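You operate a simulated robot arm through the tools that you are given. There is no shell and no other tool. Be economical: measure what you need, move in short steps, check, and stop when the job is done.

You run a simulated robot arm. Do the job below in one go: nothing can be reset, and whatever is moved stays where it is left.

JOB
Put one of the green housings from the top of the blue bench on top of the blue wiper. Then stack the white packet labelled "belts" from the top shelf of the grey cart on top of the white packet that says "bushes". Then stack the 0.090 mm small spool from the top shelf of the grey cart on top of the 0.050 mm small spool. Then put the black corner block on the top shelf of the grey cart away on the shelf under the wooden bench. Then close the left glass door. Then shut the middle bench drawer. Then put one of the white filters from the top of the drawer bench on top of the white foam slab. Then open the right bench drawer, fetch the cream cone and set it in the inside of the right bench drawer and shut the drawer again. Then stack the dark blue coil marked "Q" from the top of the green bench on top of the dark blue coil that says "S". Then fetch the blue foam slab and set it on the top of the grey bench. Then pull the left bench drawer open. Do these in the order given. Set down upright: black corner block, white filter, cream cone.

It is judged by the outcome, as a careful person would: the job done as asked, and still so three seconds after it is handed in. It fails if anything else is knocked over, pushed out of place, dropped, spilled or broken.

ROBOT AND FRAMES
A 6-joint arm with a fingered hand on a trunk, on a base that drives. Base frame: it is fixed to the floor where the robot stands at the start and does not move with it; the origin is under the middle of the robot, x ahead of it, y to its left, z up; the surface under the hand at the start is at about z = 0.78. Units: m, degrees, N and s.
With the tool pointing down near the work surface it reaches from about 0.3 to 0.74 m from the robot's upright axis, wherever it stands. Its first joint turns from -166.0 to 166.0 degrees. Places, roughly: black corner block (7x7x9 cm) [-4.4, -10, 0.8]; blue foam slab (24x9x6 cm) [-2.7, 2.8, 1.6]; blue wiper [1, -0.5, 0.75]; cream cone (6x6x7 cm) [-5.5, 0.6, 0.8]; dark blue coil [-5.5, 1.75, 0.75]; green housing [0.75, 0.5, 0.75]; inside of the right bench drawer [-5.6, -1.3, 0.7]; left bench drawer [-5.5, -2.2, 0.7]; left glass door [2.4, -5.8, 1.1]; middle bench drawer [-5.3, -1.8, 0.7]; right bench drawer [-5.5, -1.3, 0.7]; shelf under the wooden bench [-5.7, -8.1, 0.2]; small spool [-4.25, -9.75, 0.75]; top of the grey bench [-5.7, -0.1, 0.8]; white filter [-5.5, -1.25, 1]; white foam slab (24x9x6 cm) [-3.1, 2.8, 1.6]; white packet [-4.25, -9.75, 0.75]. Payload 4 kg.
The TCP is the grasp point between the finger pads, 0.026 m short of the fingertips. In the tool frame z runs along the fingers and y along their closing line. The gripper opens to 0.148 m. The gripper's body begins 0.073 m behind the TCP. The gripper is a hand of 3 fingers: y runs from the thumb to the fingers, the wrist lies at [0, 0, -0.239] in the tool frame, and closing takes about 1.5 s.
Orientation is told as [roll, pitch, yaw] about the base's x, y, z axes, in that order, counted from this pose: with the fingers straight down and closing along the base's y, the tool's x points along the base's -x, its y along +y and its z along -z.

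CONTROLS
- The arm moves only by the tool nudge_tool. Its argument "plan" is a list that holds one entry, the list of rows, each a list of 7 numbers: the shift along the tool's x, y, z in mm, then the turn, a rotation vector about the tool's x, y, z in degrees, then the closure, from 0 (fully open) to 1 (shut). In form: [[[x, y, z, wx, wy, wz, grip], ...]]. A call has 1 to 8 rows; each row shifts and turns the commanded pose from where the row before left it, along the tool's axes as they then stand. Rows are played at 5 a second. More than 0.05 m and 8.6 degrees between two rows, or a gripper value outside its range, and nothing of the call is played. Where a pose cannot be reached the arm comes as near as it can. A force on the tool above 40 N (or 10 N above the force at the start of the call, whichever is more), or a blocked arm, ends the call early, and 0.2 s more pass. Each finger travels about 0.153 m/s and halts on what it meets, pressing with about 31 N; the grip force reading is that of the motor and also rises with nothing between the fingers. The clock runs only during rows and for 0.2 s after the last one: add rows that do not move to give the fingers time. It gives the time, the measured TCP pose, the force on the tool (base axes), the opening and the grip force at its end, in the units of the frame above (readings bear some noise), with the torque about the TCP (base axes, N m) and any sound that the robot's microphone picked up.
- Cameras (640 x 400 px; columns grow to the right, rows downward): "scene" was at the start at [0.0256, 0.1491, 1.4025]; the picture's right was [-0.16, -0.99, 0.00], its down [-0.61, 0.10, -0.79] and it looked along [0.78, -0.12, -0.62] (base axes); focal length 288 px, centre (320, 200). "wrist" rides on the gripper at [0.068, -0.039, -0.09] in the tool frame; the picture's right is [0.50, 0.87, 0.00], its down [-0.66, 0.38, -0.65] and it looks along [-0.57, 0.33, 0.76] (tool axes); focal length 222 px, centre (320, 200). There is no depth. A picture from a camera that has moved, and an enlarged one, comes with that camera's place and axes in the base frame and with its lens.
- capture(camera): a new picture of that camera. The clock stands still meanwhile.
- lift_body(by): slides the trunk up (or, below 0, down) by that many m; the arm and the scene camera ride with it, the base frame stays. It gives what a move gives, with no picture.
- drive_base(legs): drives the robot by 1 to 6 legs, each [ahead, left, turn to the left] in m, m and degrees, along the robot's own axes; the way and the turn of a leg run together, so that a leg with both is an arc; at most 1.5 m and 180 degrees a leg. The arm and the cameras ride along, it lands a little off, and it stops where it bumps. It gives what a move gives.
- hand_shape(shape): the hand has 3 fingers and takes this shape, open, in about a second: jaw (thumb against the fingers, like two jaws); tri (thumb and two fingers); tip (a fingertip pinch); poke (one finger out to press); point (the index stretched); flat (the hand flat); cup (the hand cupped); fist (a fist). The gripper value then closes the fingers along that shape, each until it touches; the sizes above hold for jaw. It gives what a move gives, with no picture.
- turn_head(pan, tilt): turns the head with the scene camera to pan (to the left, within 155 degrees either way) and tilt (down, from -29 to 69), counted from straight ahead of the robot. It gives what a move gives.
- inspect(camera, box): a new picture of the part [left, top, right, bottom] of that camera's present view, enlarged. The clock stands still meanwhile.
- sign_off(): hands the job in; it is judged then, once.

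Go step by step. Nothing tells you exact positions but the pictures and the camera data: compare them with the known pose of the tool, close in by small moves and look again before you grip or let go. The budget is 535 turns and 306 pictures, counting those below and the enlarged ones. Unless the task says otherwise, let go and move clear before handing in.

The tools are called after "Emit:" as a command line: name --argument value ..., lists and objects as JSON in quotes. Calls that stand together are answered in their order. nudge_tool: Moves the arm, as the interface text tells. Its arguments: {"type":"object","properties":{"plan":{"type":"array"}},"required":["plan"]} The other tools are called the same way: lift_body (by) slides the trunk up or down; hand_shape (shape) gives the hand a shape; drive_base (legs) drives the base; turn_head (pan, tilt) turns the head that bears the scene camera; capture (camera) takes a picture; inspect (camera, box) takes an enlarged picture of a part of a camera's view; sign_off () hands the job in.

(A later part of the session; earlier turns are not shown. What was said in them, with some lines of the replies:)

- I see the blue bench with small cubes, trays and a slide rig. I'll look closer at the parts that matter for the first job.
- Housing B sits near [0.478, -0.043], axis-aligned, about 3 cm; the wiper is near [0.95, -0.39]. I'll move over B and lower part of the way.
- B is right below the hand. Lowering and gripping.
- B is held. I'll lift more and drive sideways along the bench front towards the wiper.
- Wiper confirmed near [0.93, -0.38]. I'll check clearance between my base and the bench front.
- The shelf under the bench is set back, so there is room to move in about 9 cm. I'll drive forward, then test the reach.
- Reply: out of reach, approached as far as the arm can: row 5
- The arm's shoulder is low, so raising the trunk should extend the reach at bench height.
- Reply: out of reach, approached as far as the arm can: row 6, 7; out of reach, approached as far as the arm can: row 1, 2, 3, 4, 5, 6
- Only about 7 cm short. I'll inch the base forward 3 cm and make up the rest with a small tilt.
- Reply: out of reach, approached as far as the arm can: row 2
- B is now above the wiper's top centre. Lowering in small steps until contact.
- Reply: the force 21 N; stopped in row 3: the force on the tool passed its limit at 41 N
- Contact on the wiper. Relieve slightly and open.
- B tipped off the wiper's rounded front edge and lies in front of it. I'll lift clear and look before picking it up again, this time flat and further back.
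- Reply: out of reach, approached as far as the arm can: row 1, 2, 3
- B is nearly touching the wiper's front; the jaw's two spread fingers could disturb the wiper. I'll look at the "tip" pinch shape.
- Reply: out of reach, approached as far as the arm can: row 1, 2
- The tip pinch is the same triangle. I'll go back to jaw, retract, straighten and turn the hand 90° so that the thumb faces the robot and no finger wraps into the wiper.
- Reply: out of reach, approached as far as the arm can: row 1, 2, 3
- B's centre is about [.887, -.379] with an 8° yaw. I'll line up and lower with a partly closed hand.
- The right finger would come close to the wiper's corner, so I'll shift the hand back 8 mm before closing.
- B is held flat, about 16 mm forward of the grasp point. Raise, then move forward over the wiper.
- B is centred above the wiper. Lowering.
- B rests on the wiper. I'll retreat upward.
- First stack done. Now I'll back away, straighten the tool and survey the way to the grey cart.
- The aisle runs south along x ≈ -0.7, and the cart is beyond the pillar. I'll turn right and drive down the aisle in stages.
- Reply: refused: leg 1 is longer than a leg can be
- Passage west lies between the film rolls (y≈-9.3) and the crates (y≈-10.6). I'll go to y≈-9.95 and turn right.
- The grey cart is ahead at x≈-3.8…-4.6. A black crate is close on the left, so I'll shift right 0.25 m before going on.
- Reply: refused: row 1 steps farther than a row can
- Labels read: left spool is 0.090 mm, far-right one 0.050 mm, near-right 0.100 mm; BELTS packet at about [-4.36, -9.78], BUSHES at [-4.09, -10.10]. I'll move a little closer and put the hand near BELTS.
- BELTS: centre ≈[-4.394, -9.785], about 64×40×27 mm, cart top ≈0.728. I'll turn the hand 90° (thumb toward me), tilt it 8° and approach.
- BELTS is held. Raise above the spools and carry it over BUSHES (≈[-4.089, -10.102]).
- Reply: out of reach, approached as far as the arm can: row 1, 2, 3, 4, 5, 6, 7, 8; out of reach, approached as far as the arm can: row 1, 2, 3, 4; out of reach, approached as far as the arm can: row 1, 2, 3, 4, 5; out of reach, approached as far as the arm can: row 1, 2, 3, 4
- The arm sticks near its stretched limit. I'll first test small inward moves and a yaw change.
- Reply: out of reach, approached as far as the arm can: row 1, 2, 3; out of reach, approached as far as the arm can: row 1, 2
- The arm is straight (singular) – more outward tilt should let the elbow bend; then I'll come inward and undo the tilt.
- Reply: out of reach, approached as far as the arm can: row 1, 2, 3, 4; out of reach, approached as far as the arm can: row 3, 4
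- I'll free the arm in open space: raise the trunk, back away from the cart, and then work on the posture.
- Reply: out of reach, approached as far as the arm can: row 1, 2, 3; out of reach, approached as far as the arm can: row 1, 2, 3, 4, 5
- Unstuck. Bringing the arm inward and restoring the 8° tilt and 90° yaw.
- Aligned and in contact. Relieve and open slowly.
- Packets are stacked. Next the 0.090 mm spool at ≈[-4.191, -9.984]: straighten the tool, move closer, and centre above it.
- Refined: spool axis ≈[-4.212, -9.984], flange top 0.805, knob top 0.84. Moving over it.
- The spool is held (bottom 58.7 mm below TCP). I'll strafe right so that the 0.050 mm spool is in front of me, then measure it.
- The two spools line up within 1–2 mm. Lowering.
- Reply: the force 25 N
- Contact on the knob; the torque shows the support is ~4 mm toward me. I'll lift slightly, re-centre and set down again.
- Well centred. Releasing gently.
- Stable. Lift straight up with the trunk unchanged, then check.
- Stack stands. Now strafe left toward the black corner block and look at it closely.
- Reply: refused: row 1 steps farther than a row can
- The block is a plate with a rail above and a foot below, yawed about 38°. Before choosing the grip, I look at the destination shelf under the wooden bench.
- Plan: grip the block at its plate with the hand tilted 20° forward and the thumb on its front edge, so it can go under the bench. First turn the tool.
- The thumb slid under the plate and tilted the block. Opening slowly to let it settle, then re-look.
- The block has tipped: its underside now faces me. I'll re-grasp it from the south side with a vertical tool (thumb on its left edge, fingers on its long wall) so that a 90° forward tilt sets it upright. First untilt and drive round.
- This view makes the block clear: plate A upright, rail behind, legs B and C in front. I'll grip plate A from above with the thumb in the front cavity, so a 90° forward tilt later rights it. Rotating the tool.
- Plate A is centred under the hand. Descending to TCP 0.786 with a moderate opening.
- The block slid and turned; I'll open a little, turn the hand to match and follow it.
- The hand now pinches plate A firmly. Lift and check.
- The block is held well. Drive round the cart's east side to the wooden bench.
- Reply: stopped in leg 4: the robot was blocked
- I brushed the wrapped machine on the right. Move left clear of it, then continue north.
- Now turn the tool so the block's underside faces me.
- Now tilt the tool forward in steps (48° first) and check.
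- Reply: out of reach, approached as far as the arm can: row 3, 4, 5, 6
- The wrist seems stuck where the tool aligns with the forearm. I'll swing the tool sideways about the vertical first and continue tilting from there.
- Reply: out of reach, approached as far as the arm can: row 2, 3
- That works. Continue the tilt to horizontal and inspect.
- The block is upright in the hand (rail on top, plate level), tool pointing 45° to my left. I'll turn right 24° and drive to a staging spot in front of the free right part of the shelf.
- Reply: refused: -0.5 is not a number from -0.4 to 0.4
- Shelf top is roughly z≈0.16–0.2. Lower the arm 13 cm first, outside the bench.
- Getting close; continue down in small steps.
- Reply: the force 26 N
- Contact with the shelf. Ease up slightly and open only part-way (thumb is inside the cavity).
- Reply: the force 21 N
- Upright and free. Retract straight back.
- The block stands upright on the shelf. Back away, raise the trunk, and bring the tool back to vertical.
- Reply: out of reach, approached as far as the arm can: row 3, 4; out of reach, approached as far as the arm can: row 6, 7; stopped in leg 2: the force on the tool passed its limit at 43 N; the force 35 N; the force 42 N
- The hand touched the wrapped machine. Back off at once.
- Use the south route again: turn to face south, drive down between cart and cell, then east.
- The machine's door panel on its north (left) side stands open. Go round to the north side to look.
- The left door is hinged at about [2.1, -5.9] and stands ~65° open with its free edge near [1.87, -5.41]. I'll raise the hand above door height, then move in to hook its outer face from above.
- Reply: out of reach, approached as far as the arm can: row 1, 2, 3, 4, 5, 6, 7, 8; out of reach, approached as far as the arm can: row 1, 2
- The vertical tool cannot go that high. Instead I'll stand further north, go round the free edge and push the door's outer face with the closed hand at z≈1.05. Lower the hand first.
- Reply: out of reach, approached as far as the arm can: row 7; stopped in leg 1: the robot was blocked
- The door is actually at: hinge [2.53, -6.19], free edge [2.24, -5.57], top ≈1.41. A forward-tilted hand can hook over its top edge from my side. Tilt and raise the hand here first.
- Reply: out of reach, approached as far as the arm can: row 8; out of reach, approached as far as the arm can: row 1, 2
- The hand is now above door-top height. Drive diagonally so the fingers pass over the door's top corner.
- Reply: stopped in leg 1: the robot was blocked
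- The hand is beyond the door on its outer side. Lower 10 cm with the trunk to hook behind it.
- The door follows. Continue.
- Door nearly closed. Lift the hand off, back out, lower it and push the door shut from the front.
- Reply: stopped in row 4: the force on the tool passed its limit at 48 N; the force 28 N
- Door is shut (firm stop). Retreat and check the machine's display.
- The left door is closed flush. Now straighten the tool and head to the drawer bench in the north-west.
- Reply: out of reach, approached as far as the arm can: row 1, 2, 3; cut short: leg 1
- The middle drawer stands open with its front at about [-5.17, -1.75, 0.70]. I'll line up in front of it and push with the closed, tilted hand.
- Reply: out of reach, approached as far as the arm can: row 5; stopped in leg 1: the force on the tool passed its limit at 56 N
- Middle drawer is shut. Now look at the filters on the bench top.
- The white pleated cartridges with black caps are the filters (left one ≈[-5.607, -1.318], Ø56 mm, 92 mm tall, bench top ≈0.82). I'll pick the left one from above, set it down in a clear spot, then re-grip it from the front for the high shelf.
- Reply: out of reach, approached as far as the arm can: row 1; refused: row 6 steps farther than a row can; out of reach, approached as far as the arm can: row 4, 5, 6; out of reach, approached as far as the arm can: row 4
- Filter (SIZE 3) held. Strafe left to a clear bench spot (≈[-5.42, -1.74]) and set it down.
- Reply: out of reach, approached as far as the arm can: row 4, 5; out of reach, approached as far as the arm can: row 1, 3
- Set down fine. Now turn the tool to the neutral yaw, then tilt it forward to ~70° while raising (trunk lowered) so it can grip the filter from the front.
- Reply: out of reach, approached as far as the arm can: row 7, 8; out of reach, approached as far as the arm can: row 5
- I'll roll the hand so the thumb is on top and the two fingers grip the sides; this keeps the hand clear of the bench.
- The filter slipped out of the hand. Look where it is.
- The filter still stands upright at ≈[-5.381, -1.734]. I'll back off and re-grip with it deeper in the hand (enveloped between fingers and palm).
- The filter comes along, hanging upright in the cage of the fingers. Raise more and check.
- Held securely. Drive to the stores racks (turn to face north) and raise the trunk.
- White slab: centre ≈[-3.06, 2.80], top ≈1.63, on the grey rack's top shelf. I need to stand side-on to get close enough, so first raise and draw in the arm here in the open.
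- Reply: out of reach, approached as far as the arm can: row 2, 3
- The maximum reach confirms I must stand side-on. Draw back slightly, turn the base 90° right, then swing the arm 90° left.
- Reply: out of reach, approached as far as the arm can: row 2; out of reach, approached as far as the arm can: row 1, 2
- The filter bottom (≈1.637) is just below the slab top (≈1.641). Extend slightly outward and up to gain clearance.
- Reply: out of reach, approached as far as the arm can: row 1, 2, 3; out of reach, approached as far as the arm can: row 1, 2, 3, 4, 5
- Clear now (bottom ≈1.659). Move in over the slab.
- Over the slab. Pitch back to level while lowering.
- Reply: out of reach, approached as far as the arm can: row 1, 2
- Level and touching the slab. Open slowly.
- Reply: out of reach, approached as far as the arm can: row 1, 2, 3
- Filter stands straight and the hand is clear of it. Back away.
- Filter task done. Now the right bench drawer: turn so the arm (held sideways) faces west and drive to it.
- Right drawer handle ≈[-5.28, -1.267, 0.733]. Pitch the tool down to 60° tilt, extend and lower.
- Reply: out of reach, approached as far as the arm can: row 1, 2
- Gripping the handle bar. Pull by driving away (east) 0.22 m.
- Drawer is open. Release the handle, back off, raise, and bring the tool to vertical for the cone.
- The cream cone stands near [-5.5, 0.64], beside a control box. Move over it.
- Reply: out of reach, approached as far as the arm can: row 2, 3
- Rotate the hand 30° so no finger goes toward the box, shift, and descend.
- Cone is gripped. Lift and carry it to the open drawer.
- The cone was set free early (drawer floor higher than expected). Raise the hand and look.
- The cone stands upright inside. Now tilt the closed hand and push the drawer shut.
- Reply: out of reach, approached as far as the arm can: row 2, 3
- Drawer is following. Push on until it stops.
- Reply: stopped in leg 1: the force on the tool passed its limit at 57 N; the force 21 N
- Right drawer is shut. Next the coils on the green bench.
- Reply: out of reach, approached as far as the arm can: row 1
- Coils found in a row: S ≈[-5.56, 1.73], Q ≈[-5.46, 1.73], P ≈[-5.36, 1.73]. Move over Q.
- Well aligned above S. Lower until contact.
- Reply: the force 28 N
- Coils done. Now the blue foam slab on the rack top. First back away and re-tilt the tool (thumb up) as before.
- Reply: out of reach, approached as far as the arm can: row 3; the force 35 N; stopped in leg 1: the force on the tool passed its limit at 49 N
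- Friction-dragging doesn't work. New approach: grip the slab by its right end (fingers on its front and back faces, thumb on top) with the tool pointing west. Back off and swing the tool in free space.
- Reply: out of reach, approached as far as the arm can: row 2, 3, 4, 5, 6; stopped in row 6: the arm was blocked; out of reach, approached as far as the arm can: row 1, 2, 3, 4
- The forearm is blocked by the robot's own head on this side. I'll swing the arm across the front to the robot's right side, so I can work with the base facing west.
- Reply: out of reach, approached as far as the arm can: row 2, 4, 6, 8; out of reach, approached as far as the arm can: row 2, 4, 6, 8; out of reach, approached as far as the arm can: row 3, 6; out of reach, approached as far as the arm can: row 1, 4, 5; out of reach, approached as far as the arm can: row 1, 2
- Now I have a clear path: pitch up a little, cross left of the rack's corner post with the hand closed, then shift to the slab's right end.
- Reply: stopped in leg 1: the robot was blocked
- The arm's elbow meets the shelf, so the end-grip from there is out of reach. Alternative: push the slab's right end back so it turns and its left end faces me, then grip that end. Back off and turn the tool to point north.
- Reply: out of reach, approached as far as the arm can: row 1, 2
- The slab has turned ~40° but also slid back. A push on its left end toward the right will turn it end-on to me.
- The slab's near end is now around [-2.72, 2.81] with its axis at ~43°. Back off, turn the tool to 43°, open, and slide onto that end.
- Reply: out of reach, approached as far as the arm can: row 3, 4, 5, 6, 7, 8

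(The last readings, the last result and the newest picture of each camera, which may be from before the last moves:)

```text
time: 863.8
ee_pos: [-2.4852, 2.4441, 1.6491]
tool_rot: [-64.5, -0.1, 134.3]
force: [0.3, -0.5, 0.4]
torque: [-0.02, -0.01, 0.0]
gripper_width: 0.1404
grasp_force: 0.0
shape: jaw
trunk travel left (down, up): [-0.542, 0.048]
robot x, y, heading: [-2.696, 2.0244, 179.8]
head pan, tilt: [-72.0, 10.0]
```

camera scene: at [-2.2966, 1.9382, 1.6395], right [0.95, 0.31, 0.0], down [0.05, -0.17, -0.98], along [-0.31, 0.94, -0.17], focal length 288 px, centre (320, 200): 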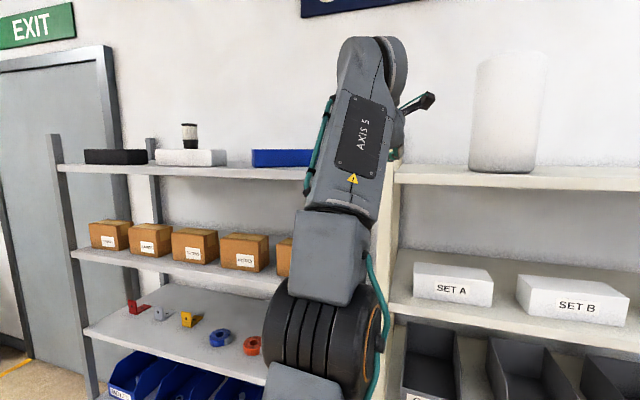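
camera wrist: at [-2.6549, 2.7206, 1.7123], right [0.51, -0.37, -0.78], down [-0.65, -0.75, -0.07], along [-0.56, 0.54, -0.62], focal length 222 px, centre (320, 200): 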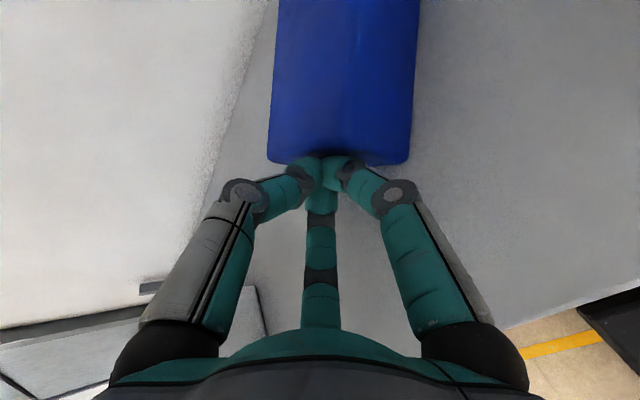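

Emit:
nudge_tool --plan '[[[-9, -14, 29, 0, 0, 0, 0.05], [-9, -14, 29, 0, 0, 0, 0.05], [-9, -14, 29, 0, 0, 0, 0.05], [0, 0, 0, 0, 0, 0, 0.05]]]'

```text
time: 864.8
ee_pos: [-2.4851, 2.4436, 1.6491]
tool_rot: [-64.5, -0.2, 134.3]
force: [0.0, -0.5, 0.8]
torque: [0.01, 0.01, 0.02]
gripper_width: 0.1403
grasp_force: 0.1
shape: jaw
out of reach, approached as far as the arm can: row 1, 2, 3
trunk travel left (down, up): [-0.542, 0.048]
robot x, y, heading: [-2.6946, 2.0234, 180.0]
head pan, tilt: [-72.0, 10.0]
```

Emit:
nudge_tool --plan '[[[0, 15, 8, 0, 0, 0, 0.05], [0, 15, 8, 0, 0, 0, 0.05], [-9, 0, 20, 0, 0, 0, 0.05], [-9, 0, 25, 0, 0, 0, 0.05], [-9, -5, 25, 0, 0, 0, 0.05], [-9, -12, 25, 0, 0, 0, 0.05], [0, 0, 0, 0, 0, 0, 0.05]]]'

```text
time: 866.4
ee_pos: [-2.4433, 2.4708, 1.6314]
tool_rot: [-64.8, 0.2, 133.9]
force: [-0.5, -0.2, 0.0]
torque: [0.03, -0.01, 0.0]
gripper_width: 0.1403
grasp_force: 0.0
shape: jaw
out of reach, approached as far as the arm can: row 1, 2, 3, 4, 5, 6
trunk travel left (down, up): [-0.542, 0.048]
robot x, y, heading: [-2.691, 2.0247, 180.2]
head pan, tilt: [-72.0, 10.0]
```

Emit:
lift_body --by 0.017

Emit:
drive_base --legs '[[0.332, -0.15, 0], [0, -0.13, 0]]'

Emit:
capture --camera "wrist"

```text
time: 867.1
ee_pos: [-2.4435, 2.4699, 1.6481]
tool_rot: [-64.8, 0.2, 133.8]
force: [0.1, -0.5, 0.4]
torque: [-0.04, 0.04, 0.03]
gripper_width: 0.1405
grasp_force: 0.0
shape: jaw
trunk travel left (down, up): [-0.559, 0.031]
robot x, y, heading: [-2.6947, 2.0262, 179.9]
head pan, tilt: [-72.0, 10.0]
```

```text
time: 870.3
ee_pos: [-2.779, 2.751, 1.6475]
tool_rot: [-64.8, 0.1, 134.0]
force: [0.2, 1.5, 0.1]
torque: [0.01, -0.01, 0.01]
gripper_width: 0.1406
grasp_force: 0.1
shape: jaw
trunk travel left (down, up): [-0.559, 0.031]
robot x, y, heading: [-3.0309, 2.3027, -179.8]
head pan, tilt: [-72.0, 10.0]
```

```text
7 pictures are left
camera wrist: at [-2.7803, 2.6591, 1.7227], right [0.08, -0.62, -0.78], down [-1.0, -0.05, -0.07], along [0.0, 0.79, -0.62], focal length 222 px, centre (320, 200)
```

wrist: 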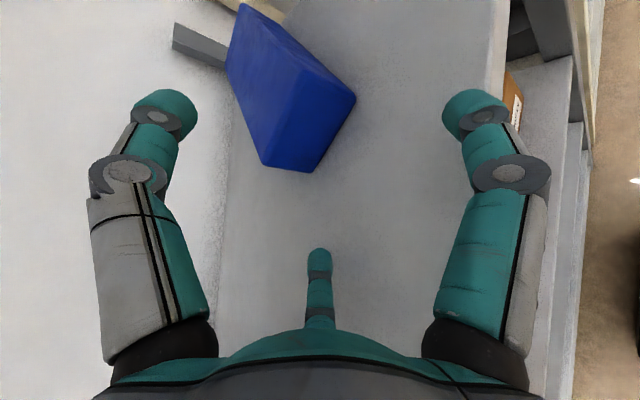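

Aligned: the slab's end faces the open hand at 45°. Slide the hand onto it.

Emit:
drive_base --legs '[[-0.05, -0.055, 0], [-0.047, -0.053, 0]]'

Emit:
nudge_tool --plan '[[[0, 0, 0, 0, 0, 0, 0.3], [0, 0, 0, 0, 0, 0, 0.5], [0, 0, 0, 0, 0, 0, 0.7], [0, 0, 0, 0, 0, 0, 1], [0, 0, 0, 0, 0, 0, 1], [0, 0, 0, 0, 0, 0, 1]]]'

Emit:
capture --camera "wrist"

```text
time: 871.9
ee_pos: [-2.6826, 2.8605, 1.6465]
tool_rot: [-64.9, 0.1, 134.0]
force: [0.4, 0.4, 0.0]
torque: [0.02, -0.04, 0.02]
gripper_width: 0.1405
grasp_force: 0.0
shape: jaw
trunk travel left (down, up): [-0.559, 0.031]
robot x, y, heading: [-2.9307, 2.4166, -179.7]
head pan, tilt: [-72.0, 10.0]
```

```text
time: 873.3
ee_pos: [-2.6832, 2.8594, 1.647]
tool_rot: [-64.9, 0.2, 134.0]
force: [1.0, 1.1, 4.7]
torque: [0.12, -0.15, 0.05]
gripper_width: 0.0471
grasp_force: 31.0
shape: jaw
trunk travel left (down, up): [-0.559, 0.031]
robot x, y, heading: [-2.9357, 2.4119, -179.9]
head pan, tilt: [-72.0, 10.0]
```

```text
6 pictures are left
camera wrist: at [-2.683, 2.7667, 1.7231], right [0.08, -0.62, -0.78], down [-1.0, -0.05, -0.07], along [0.0, 0.79, -0.62], focal length 222 px, centre (320, 200)
```

wrist: 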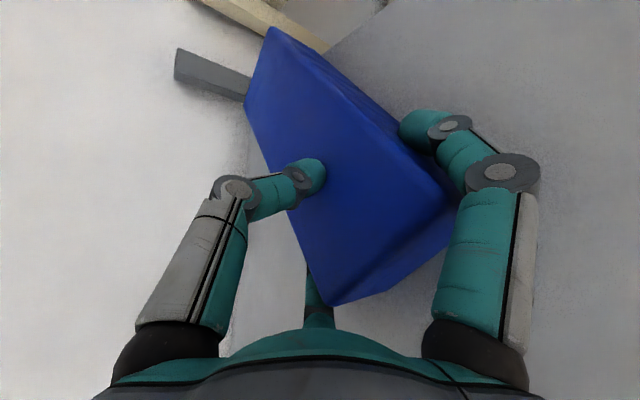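

Gripped with the thumb on top and fingers on both sides. Lift and draw out diagonally, away from the corner post.

Emit:
lift_body --by 0.03

Emit:
drive_base --legs '[[0.1, 0.12, 0], [0.05, 0.5, 0]]'

Emit:
capture --camera "wrist"

```text
time: 874.1
ee_pos: [-2.6834, 2.8598, 1.6763]
tool_rot: [-64.8, 0.3, 134.0]
force: [0.6, -0.7, -1.9]
torque: [-0.02, 0.03, -0.02]
gripper_width: 0.047
grasp_force: 31.0
shape: jaw
trunk travel left (down, up): [-0.589, 0.001]
robot x, y, heading: [-2.9349, 2.4145, -179.9]
head pan, tilt: [-72.0, 10.0]
```

```text
time: 878.0
ee_pos: [-2.8303, 2.2385, 1.6781]
tool_rot: [-64.8, 0.3, 133.7]
force: [0.4, 0.3, 0.1]
torque: [-0.01, 0.05, 0.04]
gripper_width: 0.0471
grasp_force: 30.6
shape: jaw
trunk travel left (down, up): [-0.589, 0.001]
robot x, y, heading: [-3.0794, 1.7954, 179.8]
head pan, tilt: [-72.0, 10.0]
```

```text
5 pictures are left
camera wrist: at [-2.8309, 2.1471, 1.7529], right [0.08, -0.62, -0.78], down [-1.0, -0.05, -0.07], along [0.0, 0.79, -0.62], focal length 222 px, centre (320, 200)
```

wrist: 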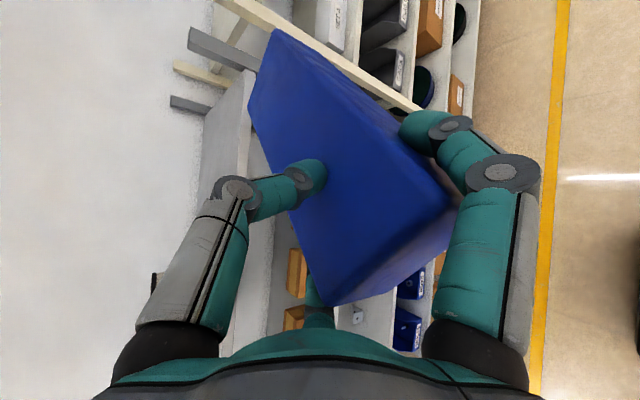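

The slab is held level. Drive to the grey bench, turning so the slab points west, then lower.

Emit:
drive_base --legs '[[0.6, 0.9, 0], [0, 0, 136], [0.036, -1.361, 0]]'

Emit:
lift_body --by -0.4

Emit:
lift_body --by -0.14

```text
time: 895.7
ee_pos: [-5.071, -0.2823, 1.6774]
tool_rot: [-64.8, 0.2, -89.2]
force: [-0.8, -0.2, -1.0]
torque: [-0.01, -0.02, 0.02]
gripper_width: 0.0469
grasp_force: 31.3
shape: jaw
trunk travel left (down, up): [-0.589, 0.001]
robot x, y, heading: [-4.5835, -0.1279, -42.9]
head pan, tilt: [-72.0, 10.0]
```

```text
time: 899.5
ee_pos: [-5.0716, -0.2812, 1.2766]
tool_rot: [-64.9, 0.2, -89.2]
force: [-0.3, 0.4, -0.3]
torque: [0.02, -0.08, 0.02]
gripper_width: 0.0471
grasp_force: 30.9
shape: jaw
trunk travel left (down, up): [-0.189, 0.401]
robot x, y, heading: [-4.5854, -0.1228, -43.0]
head pan, tilt: [-72.0, 10.0]
```

```text
time: 901.2
ee_pos: [-5.0701, -0.2818, 1.1373]
tool_rot: [-64.9, 0.2, -89.2]
force: [-0.6, 0.2, -1.0]
torque: [-0.04, -0.08, -0.01]
gripper_width: 0.0471
grasp_force: 30.9
shape: jaw
trunk travel left (down, up): [-0.049, 0.541]
robot x, y, heading: [-4.5825, -0.1259, -43.1]
head pan, tilt: [-72.0, 10.0]
```

Emit:
nudge_tool --plan '[[[0, 42, 19.6, 0, 0, 0, 1], [0, 42, 19.6, 0, 0, 0, 1], [0, 42, 19.6, 0, 0, 0, 1], [0, 42, 19.6, 0, 0, 0, 1], [0, 42, 19.6, 0, 0, 0, 1], [0, 0, 0, 0, 0, 0, 1]]]'

Emit:
turn_head --pan -130 --tilt 25

Emit:
capture --camera "scene"

```text
time: 902.6
ee_pos: [-5.1285, -0.2928, 1.1]
tool_rot: [-64.1, -0.2, -88.1]
force: [-0.2, -0.7, -1.3]
torque: [-0.01, -0.06, 0.0]
gripper_width: 0.0469
grasp_force: 31.0
shape: jaw
out of reach, approached as far as the arm can: row 1, 2, 3, 4, 5
trunk travel left (down, up): [-0.049, 0.541]
robot x, y, heading: [-4.5822, -0.1268, -43.0]
head pan, tilt: [-72.0, 10.0]
```

```text
time: 903.8
ee_pos: [-5.1288, -0.2916, 1.0979]
tool_rot: [-64.0, -0.3, -88.0]
force: [-0.3, 0.4, -0.2]
torque: [0.01, -0.08, -0.03]
gripper_width: 0.047
grasp_force: 31.3
shape: jaw
trunk travel left (down, up): [-0.049, 0.541]
robot x, y, heading: [-4.5837, -0.1257, -43.0]
head pan, tilt: [-130.0, 25.0]
```

```text
4 pictures are left
camera scene: at [-4.6074, 0.0235, 1.1222], right [-0.12, 0.99, 0.0], down [0.42, 0.05, -0.91], along [-0.9, -0.11, -0.42], focal length 288 px, centre (320, 200)
```

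scene: 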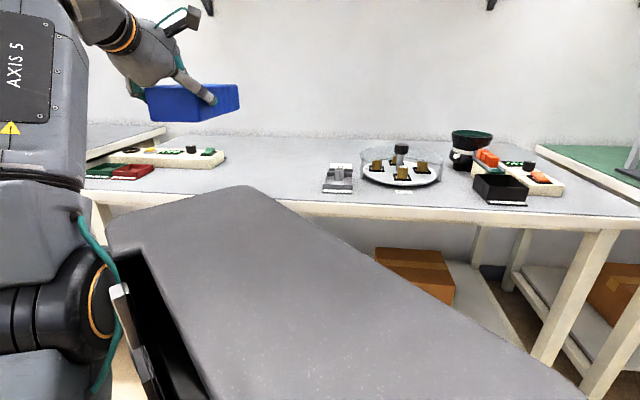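

Emit:
nudge_tool --plan '[[[0, 8, 45, 0, 0, 0, 1], [0, 12, 45, 0, 0, 0, 1], [0, 16, 43, 0, 0, 0, 1], [0, 18, 42, 0, 0, 0, 1], [0, 18, 42, 0, 0, 0, 1], [0, 18, 42, 0, 0, 0, 1], [0, 0, 0, 0, 0, 0, 1]]]'

```text
time: 905.4
ee_pos: [-5.3209, -0.2267, 0.9314]
tool_rot: [-64.5, -0.3, -88.4]
force: [0.5, -1.1, -0.9]
torque: [-0.03, -0.06, 0.03]
gripper_width: 0.0468
grasp_force: 31.0
shape: jaw
out of reach, approached as far as the arm can: row 1, 2, 3, 4, 5, 6
trunk travel left (down, up): [-0.049, 0.541]
robot x, y, heading: [-4.5841, -0.1245, -43.1]
head pan, tilt: [-130.0, 25.0]
```

Emit:
drive_base --legs '[[-0.0585, -0.0546, 0]]'

Emit:
lift_body --by -0.045

Emit:
nudge_tool --plan '[[[0, 7, 6, 0, 0, 0, 1], [0, 7, 6, 0, 0, 0, 1], [0, 0, 0, 0, 0, 0, 1]]]'

Emit:
capture --camera "scene"

```text
time: 906.5
ee_pos: [-5.4004, -0.2254, 0.932]
tool_rot: [-64.4, -0.2, -88.2]
force: [0.7, 0.3, -0.6]
torque: [0.0, -0.04, 0.04]
gripper_width: 0.0464
grasp_force: 30.8
shape: jaw
trunk travel left (down, up): [-0.049, 0.541]
robot x, y, heading: [-4.6626, -0.1275, -42.7]
head pan, tilt: [-130.0, 25.0]
```

```text
time: 907.4
ee_pos: [-5.4007, -0.2258, 0.8875]
tool_rot: [-64.5, -0.3, -88.3]
force: [0.9, -0.8, -0.5]
torque: [-0.01, -0.08, -0.03]
gripper_width: 0.0465
grasp_force: 31.2
shape: jaw
trunk travel left (down, up): [-0.004, 0.586]
robot x, y, heading: [-4.6593, -0.1262, -43.1]
head pan, tilt: [-130.0, 25.0]
```

```text
time: 908.2
ee_pos: [-5.4094, -0.2295, 0.8724]
tool_rot: [-64.2, -0.5, -87.9]
force: [0.4, 0.4, 0.5]
torque: [0.03, 0.09, -0.06]
gripper_width: 0.0466
grasp_force: 30.7
shape: jaw
out of reach, approached as far as the arm can: row 1, 2
trunk travel left (down, up): [-0.004, 0.586]
robot x, y, heading: [-4.6606, -0.123, -43.3]
head pan, tilt: [-130.0, 25.0]
```

```text
3 pictures are left
camera scene: at [-4.6872, 0.0233, 1.0771], right [-0.12, 0.99, 0.0], down [0.42, 0.05, -0.91], along [-0.9, -0.11, -0.42], focal length 288 px, centre (320, 200)
```

scene: 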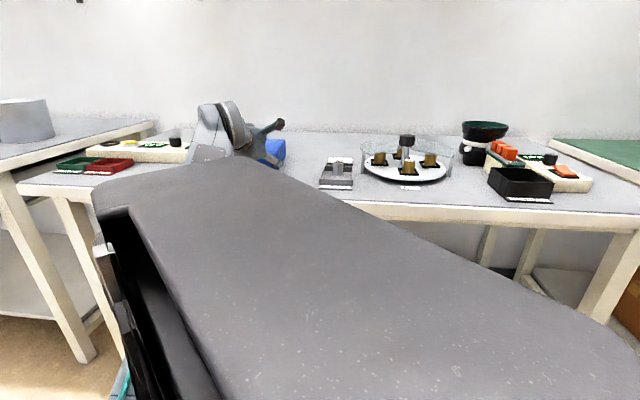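

Emit:
nudge_tool --plan '[[[0, 5, 3, 0, 0, 0, 1], [0, 5, 3, 0, 0, 0, 1], [0, 0, 0, 0, 0, 0, 1]]]'

Emit:
nudge_tool --plan '[[[0, 4, 2, 0, 0, 0, 1], [0, 0, 0, 0, 0, 0, 1]]]'

```text
time: 909.0
ee_pos: [-5.4121, -0.229, 0.8686]
tool_rot: [-64.5, -0.6, -87.8]
force: [4.0, -1.9, 11.1]
torque: [0.06, 0.25, 0.01]
gripper_width: 0.0465
grasp_force: 30.7
shape: jaw
out of reach, approached as far as the arm can: row 1, 2
trunk travel left (down, up): [-0.004, 0.586]
robot x, y, heading: [-4.6681, -0.1296, -43.0]
head pan, tilt: [-130.0, 25.0]
```

```text
time: 909.6
ee_pos: [-5.4134, -0.2302, 0.8686]
tool_rot: [-64.5, -0.4, -87.7]
force: [7.0, -2.5, 19.1]
torque: [0.01, 0.36, 0.05]
gripper_width: 0.0464
grasp_force: 31.0
shape: jaw
out of reach, approached as far as the arm can: row 1
trunk travel left (down, up): [-0.004, 0.586]
robot x, y, heading: [-4.6666, -0.1236, -43.1]
head pan, tilt: [-130.0, 25.0]
```

Slab rests on the bench. Release and withdraw.

Emit:
nudge_tool --plan '[[[0, -1.5, -1, 0, 0, 0, 1], [0, 0, 0, 0, 0, 0, 0.7], [0, 0, 0, 0, 0, 0, 0.5], [0, 0, 0, 0, 0, 0, 0.3], [0, 0, 0, 0, 0, 0, 0.15], [0, 0, 0, 0, 0, 0, 0.15]]]'

Emit:
drive_base --legs '[[0.11, 0.103, 0], [0.22, 0.205, 0]]'

Emit:
capture --camera "scene"

```text
time: 911.0
ee_pos: [-5.4144, -0.2288, 0.8649]
tool_rot: [-64.2, -0.4, -87.8]
force: [-0.7, 0.2, -0.1]
torque: [-0.03, 0.01, 0.0]
gripper_width: 0.1256
grasp_force: 0.0
shape: jaw
trunk travel left (down, up): [-0.004, 0.586]
robot x, y, heading: [-4.6652, -0.1284, -43.4]
head pan, tilt: [-130.0, 25.0]
```

```text
time: 914.0
ee_pos: [-4.9629, -0.2268, 0.8658]
tool_rot: [-64.3, -0.4, -87.9]
force: [-0.2, 0.2, -1.1]
torque: [-0.03, 0.01, -0.01]
gripper_width: 0.1253
grasp_force: 0.1
shape: jaw
trunk travel left (down, up): [-0.004, 0.586]
robot x, y, heading: [-4.2121, -0.1254, -43.0]
head pan, tilt: [-130.0, 25.0]
```

```text
2 pictures are left
camera scene: at [-4.2352, 0.022, 1.0772], right [-0.12, 0.99, 0.0], down [0.42, 0.05, -0.91], along [-0.9, -0.11, -0.42], focal length 288 px, centre (320, 200)
```

scene: 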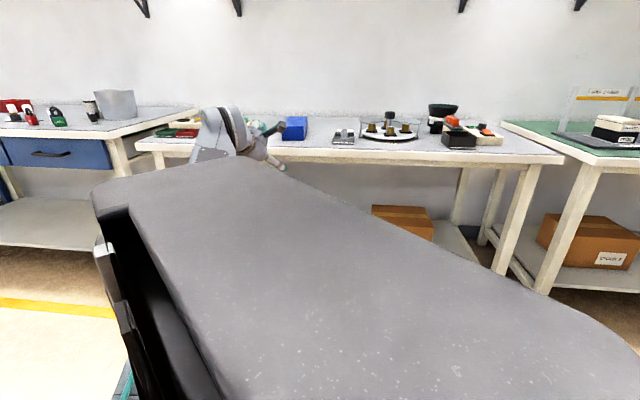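

Slab placed on the grey bench. Last: the left drawer. Its handle, by the even spacing, is at ≈[-5.277, -2.236, 0.736]. Lower the hand to handle height first.

Emit:
nudge_tool --plan '[[[0, 36, 17, 0, 0, 0, 0.4], [0, 36, 17, 0, 0, 0, 0.4], [0, 36, 17, 0, 0, 0, 0.4], [0, 10, 5, 0, 0, 0, 0.4], [0, 0, 0, 0, 0, 0, 0.4]]]'

```text
time: 915.2
ee_pos: [-5.0133, -0.2279, 0.7784]
tool_rot: [-64.3, -0.4, -86.6]
force: [1.1, -0.8, 0.2]
torque: [-0.02, 0.02, 0.0]
gripper_width: 0.0892
grasp_force: 0.0
shape: jaw
out of reach, approached as far as the arm can: row 1, 2, 3, 4
trunk travel left (down, up): [-0.004, 0.586]
robot x, y, heading: [-4.2126, -0.1267, -43.3]
head pan, tilt: [-130.0, 25.0]
```

Emit:
nudge_tool --plan '[[[0, 31, -13, 0, 0, 0, 0.4], [0, 31, -13, 0, 0, 0, 0.4], [0, 0, 0, 0, 0, 0, 0.4]]]'

```text
time: 916.0
ee_pos: [-5.0168, -0.2264, 0.7731]
tool_rot: [-64.4, -0.2, -86.6]
force: [0.3, 0.4, -0.4]
torque: [-0.02, 0.03, 0.01]
gripper_width: 0.0892
grasp_force: 0.0
shape: jaw
out of reach, approached as far as the arm can: row 1, 2
trunk travel left (down, up): [-0.004, 0.586]
robot x, y, heading: [-4.2107, -0.1263, -43.3]
head pan, tilt: [-130.0, 25.0]
```

Emit:
nudge_tool --plan '[[[0, 5, 0, -7, 0, 0, 0.4], [0, 10, 0, -7, 0, 0, 0.4], [0, 15, 0, 0, 0, 0, 0.4], [0, 20, 5, 0, 0, 0, 0.4], [0, 0, 0, 0, 0, 0, 0.4]]]'

```text
time: 917.2
ee_pos: [-4.9837, -0.221, 0.727]
tool_rot: [-50.5, 0.1, -87.5]
force: [0.4, -0.9, -0.6]
torque: [0.01, 0.03, 0.0]
gripper_width: 0.0891
grasp_force: 0.0
shape: jaw
out of reach, approached as far as the arm can: row 1, 2, 3, 4
trunk travel left (down, up): [-0.004, 0.586]
robot x, y, heading: [-4.2139, -0.1234, -43.2]
head pan, tilt: [-130.0, 25.0]
```

Emit:
lift_body --by 0.014

Emit:
drive_base --legs '[[0.668, -0.755, 0], [0.668, -0.755, 0]]'

Emit:
nudge_tool --plan '[[[0, 0, 0, 0, 0, 0, 0.4]]]'

```text
time: 917.8
ee_pos: [-4.9892, -0.2205, 0.728]
tool_rot: [-49.8, 0.1, -87.5]
force: [0.4, -0.5, -0.5]
torque: [0.03, -0.03, -0.02]
gripper_width: 0.0896
grasp_force: 0.1
shape: jaw
trunk travel left (down, up): [-0.018, 0.572]
robot x, y, heading: [-4.2145, -0.1277, -43.3]
head pan, tilt: [-130.0, 25.0]
```

```text
time: 927.9
ee_pos: [-5.0617, -2.2281, 0.7341]
tool_rot: [-50.1, 0.1, -88.4]
force: [-0.7, 0.1, 0.3]
torque: [0.02, 0.02, 0.01]
gripper_width: 0.0893
grasp_force: 0.0
shape: jaw
trunk travel left (down, up): [-0.018, 0.572]
robot x, y, heading: [-4.2857, -2.1464, -44.1]
head pan, tilt: [-130.0, 25.0]
```

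```text
time: 928.3
ee_pos: [-5.0614, -2.2306, 0.7345]
tool_rot: [-50.0, 0.1, -88.1]
force: [0.5, -0.4, 1.0]
torque: [-0.04, -0.01, -0.01]
gripper_width: 0.0891
grasp_force: 0.1
shape: jaw
trunk travel left (down, up): [-0.018, 0.572]
robot x, y, heading: [-4.2874, -2.1444, -44.1]
head pan, tilt: [-130.0, 25.0]
```

Emit:
lift_body --by 0.008

Emit:
drive_base --legs '[[-0.079, -0.0836, 0]]'

Emit:
capture --camera "wrist"

```text
time: 928.8
ee_pos: [-5.0629, -2.2315, 0.7407]
tool_rot: [-49.9, 0.0, -87.9]
force: [0.7, -0.3, 1.0]
torque: [-0.03, -0.01, 0.0]
gripper_width: 0.089
grasp_force: 0.1
shape: jaw
trunk travel left (down, up): [-0.026, 0.564]
robot x, y, heading: [-4.2871, -2.1448, -44.4]
head pan, tilt: [-130.0, 25.0]
```

```text
time: 930.1
ee_pos: [-5.1773, -2.2352, 0.7423]
tool_rot: [-50.0, 0.1, -88.0]
force: [-0.6, 0.0, -0.3]
torque: [0.01, 0.01, 0.04]
gripper_width: 0.0889
grasp_force: 0.2
shape: jaw
trunk travel left (down, up): [-0.026, 0.564]
robot x, y, heading: [-4.3985, -2.1512, -44.4]
head pan, tilt: [-130.0, 25.0]
```

```text
1 pictures are left
camera wrist: at [-5.136, -2.1658, 0.8318], right [0.54, 0.52, -0.66], down [0.77, -0.63, 0.13], along [-0.35, -0.58, -0.74], focal length 222 px, centre (320, 200)
```

wrist: 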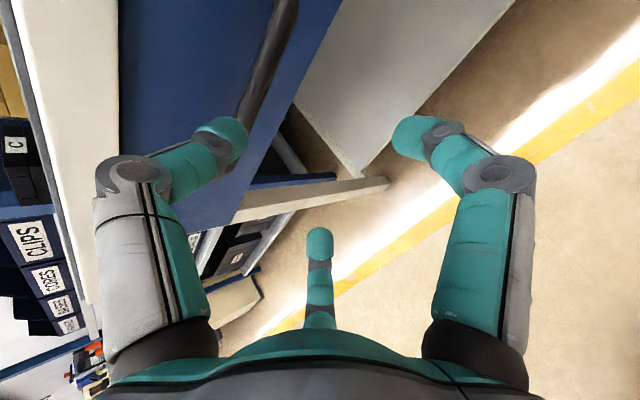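

The bar is where expected. Advance, close on it and pull.

Emit:
drive_base --legs '[[-0.0615, -0.06, 0]]'

Emit:
nudge_tool --plan '[[[0, 0, 0, 0, 0, 0, 0.6], [0, 0, 0, 0, 0, 0, 0.8], [0, 0, 0, 0, 0, 0, 1], [0, 0, 0, 0, 0, 0, 1], [0, 0, 0, 0, 0, 0, 1]]]'

Emit:
drive_base --legs '[[0.036, 0.035, 0]]'

```text
time: 931.2
ee_pos: [-5.2568, -2.2421, 0.739]
tool_rot: [-49.2, 0.1, -87.2]
force: [11.4, -0.2, -10.0]
torque: [0.03, 0.51, 0.0]
gripper_width: 0.0811
grasp_force: 0.1
shape: jaw
trunk travel left (down, up): [-0.026, 0.564]
robot x, y, heading: [-4.4833, -2.1477, -43.8]
head pan, tilt: [-130.0, 25.0]
stopped in leg 1: the force on the tool passed its limit at 85 N (the readings are from after the stop); the commanded pose is now the measured one
```

```text
time: 932.4
ee_pos: [-5.2573, -2.2408, 0.7413]
tool_rot: [-49.5, 0.2, -87.3]
force: [-1.3, -2.2, -4.3]
torque: [0.01, -0.04, 0.01]
gripper_width: 0.0131
grasp_force: 31.2
shape: jaw
trunk travel left (down, up): [-0.026, 0.564]
robot x, y, heading: [-4.4832, -2.1483, -43.8]
head pan, tilt: [-130.0, 25.0]
```

```text
time: 933.4
ee_pos: [-5.208, -2.2408, 0.7407]
tool_rot: [-49.4, 0.1, -87.4]
force: [-0.4, -0.1, -3.1]
torque: [0.0, -0.02, -0.01]
gripper_width: 0.0129
grasp_force: 30.9
shape: jaw
trunk travel left (down, up): [-0.026, 0.564]
robot x, y, heading: [-4.4329, -2.1483, -44.4]
head pan, tilt: [-130.0, 25.0]
```

Emit:
drive_base --legs '[[0.14, 0.136, 0]]'

Emit:
nudge_tool --plan '[[[0, 0, 0, 0, 0, 0, 1]]]'

```text
time: 934.9
ee_pos: [-5.0118, -2.2414, 0.7411]
tool_rot: [-49.4, 0.0, -87.2]
force: [-0.1, 1.9, -2.8]
torque: [0.02, -0.05, -0.03]
gripper_width: 0.0128
grasp_force: 30.3
shape: jaw
trunk travel left (down, up): [-0.026, 0.564]
robot x, y, heading: [-4.2389, -2.1485, -44.2]
head pan, tilt: [-130.0, 25.0]
```

```text
time: 935.3
ee_pos: [-5.01, -2.2425, 0.7398]
tool_rot: [-49.5, 0.0, -87.1]
force: [0.8, 8.0, -2.4]
torque: [0.01, -0.02, -0.18]
gripper_width: 0.0132
grasp_force: 31.1
shape: jaw
trunk travel left (down, up): [-0.026, 0.564]
robot x, y, heading: [-4.2385, -2.1492, -43.9]
head pan, tilt: [-130.0, 25.0]
```

Still holding the bar after a 25 cm pull. Release carefully and withdraw.

Emit:
nudge_tool --plan '[[[0, 0, 0, 0, 0, 0, 0.7], [0, 0, 0, 0, 0, 0, 0.4], [0, 0, 0, 0, 0, 0, 0.25], [0, 0, 0, 0, 0, 0, 0.25]]]'

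Emit:
lift_body --by 0.006

Emit:
drive_base --legs '[[0.22, 0.215, 0]]'

Emit:
turn_head --pan -130 --tilt 25

Emit:
capture --camera "scene"

```text
time: 936.3
ee_pos: [-5.0113, -2.2418, 0.7402]
tool_rot: [-49.6, 0.1, -87.2]
force: [-0.7, 0.1, -0.4]
torque: [-0.02, 0.03, -0.01]
gripper_width: 0.1107
grasp_force: 0.0
shape: jaw
trunk travel left (down, up): [-0.026, 0.564]
robot x, y, heading: [-4.2379, -2.1502, -44.3]
head pan, tilt: [-130.0, 25.0]
```

```text
time: 936.9
ee_pos: [-5.0129, -2.242, 0.7451]
tool_rot: [-49.5, 0.0, -87.1]
force: [-0.2, -0.3, -0.2]
torque: [0.02, 0.0, -0.03]
gripper_width: 0.1108
grasp_force: 0.2
shape: jaw
trunk travel left (down, up): [-0.032, 0.558]
robot x, y, heading: [-4.2333, -2.1516, -44.0]
head pan, tilt: [-130.0, 25.0]
```

```text
time: 939.0
ee_pos: [-4.7051, -2.2424, 0.7464]
tool_rot: [-49.5, 0.0, -87.0]
force: [0.0, 0.9, 0.0]
torque: [0.01, 0.01, -0.02]
gripper_width: 0.1106
grasp_force: 0.0
shape: jaw
trunk travel left (down, up): [-0.032, 0.558]
robot x, y, heading: [-3.9309, -2.1514, -43.8]
head pan, tilt: [-130.0, 25.0]
```

```text
time: 939.6
ee_pos: [-4.7054, -2.2435, 0.7459]
tool_rot: [-49.5, -0.1, -87.0]
force: [-0.1, -0.2, 0.1]
torque: [-0.03, 0.0, -0.01]
gripper_width: 0.1107
grasp_force: 0.1
shape: jaw
trunk travel left (down, up): [-0.032, 0.558]
robot x, y, heading: [-3.9281, -2.1466, -43.8]
head pan, tilt: [-130.0, 25.0]
```

```text
0 pictures are left
camera scene: at [-3.9527, -2.0027, 1.1059], right [-0.1, 0.99, 0.0], down [0.42, 0.05, -0.91], along [-0.9, -0.09, -0.42], focal length 288 px, centre (320, 200)
```

scene: 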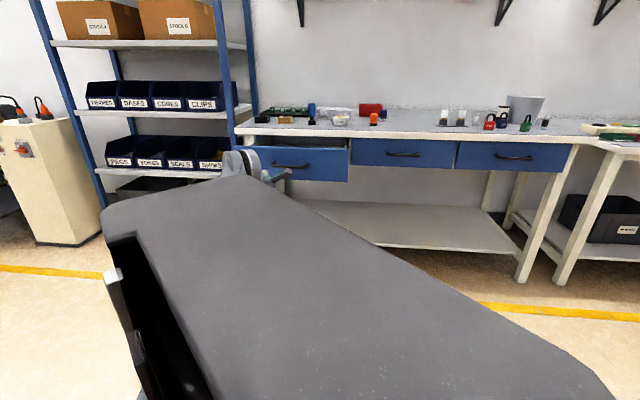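

The left drawer stands open, the middle and right drawers are shut, and the hand is clear, so I'm handing in.

Emit:
sign_off

```text
The job is handed in.
```

All eleven steps are done and the job is handed in. Four things went wrong along the way:
- **Green housing:** it fell off the wiper once and I put it back, now lying on its side.
- **Corner block:** it tipped over on the cart. It now stands upright on the shelf.
- **Bumps:** I bumped the wrapped machine twice, the base touched the boxed pallet by the glass-door machine twice, and the arm was stopped once against the stores rack. I saw nothing move, but I didn't check each spot closely afterwards.
- **Cone:** it slipped from the hand just above the drawer floor. It landed upright and was still upright when I shut the drawer.
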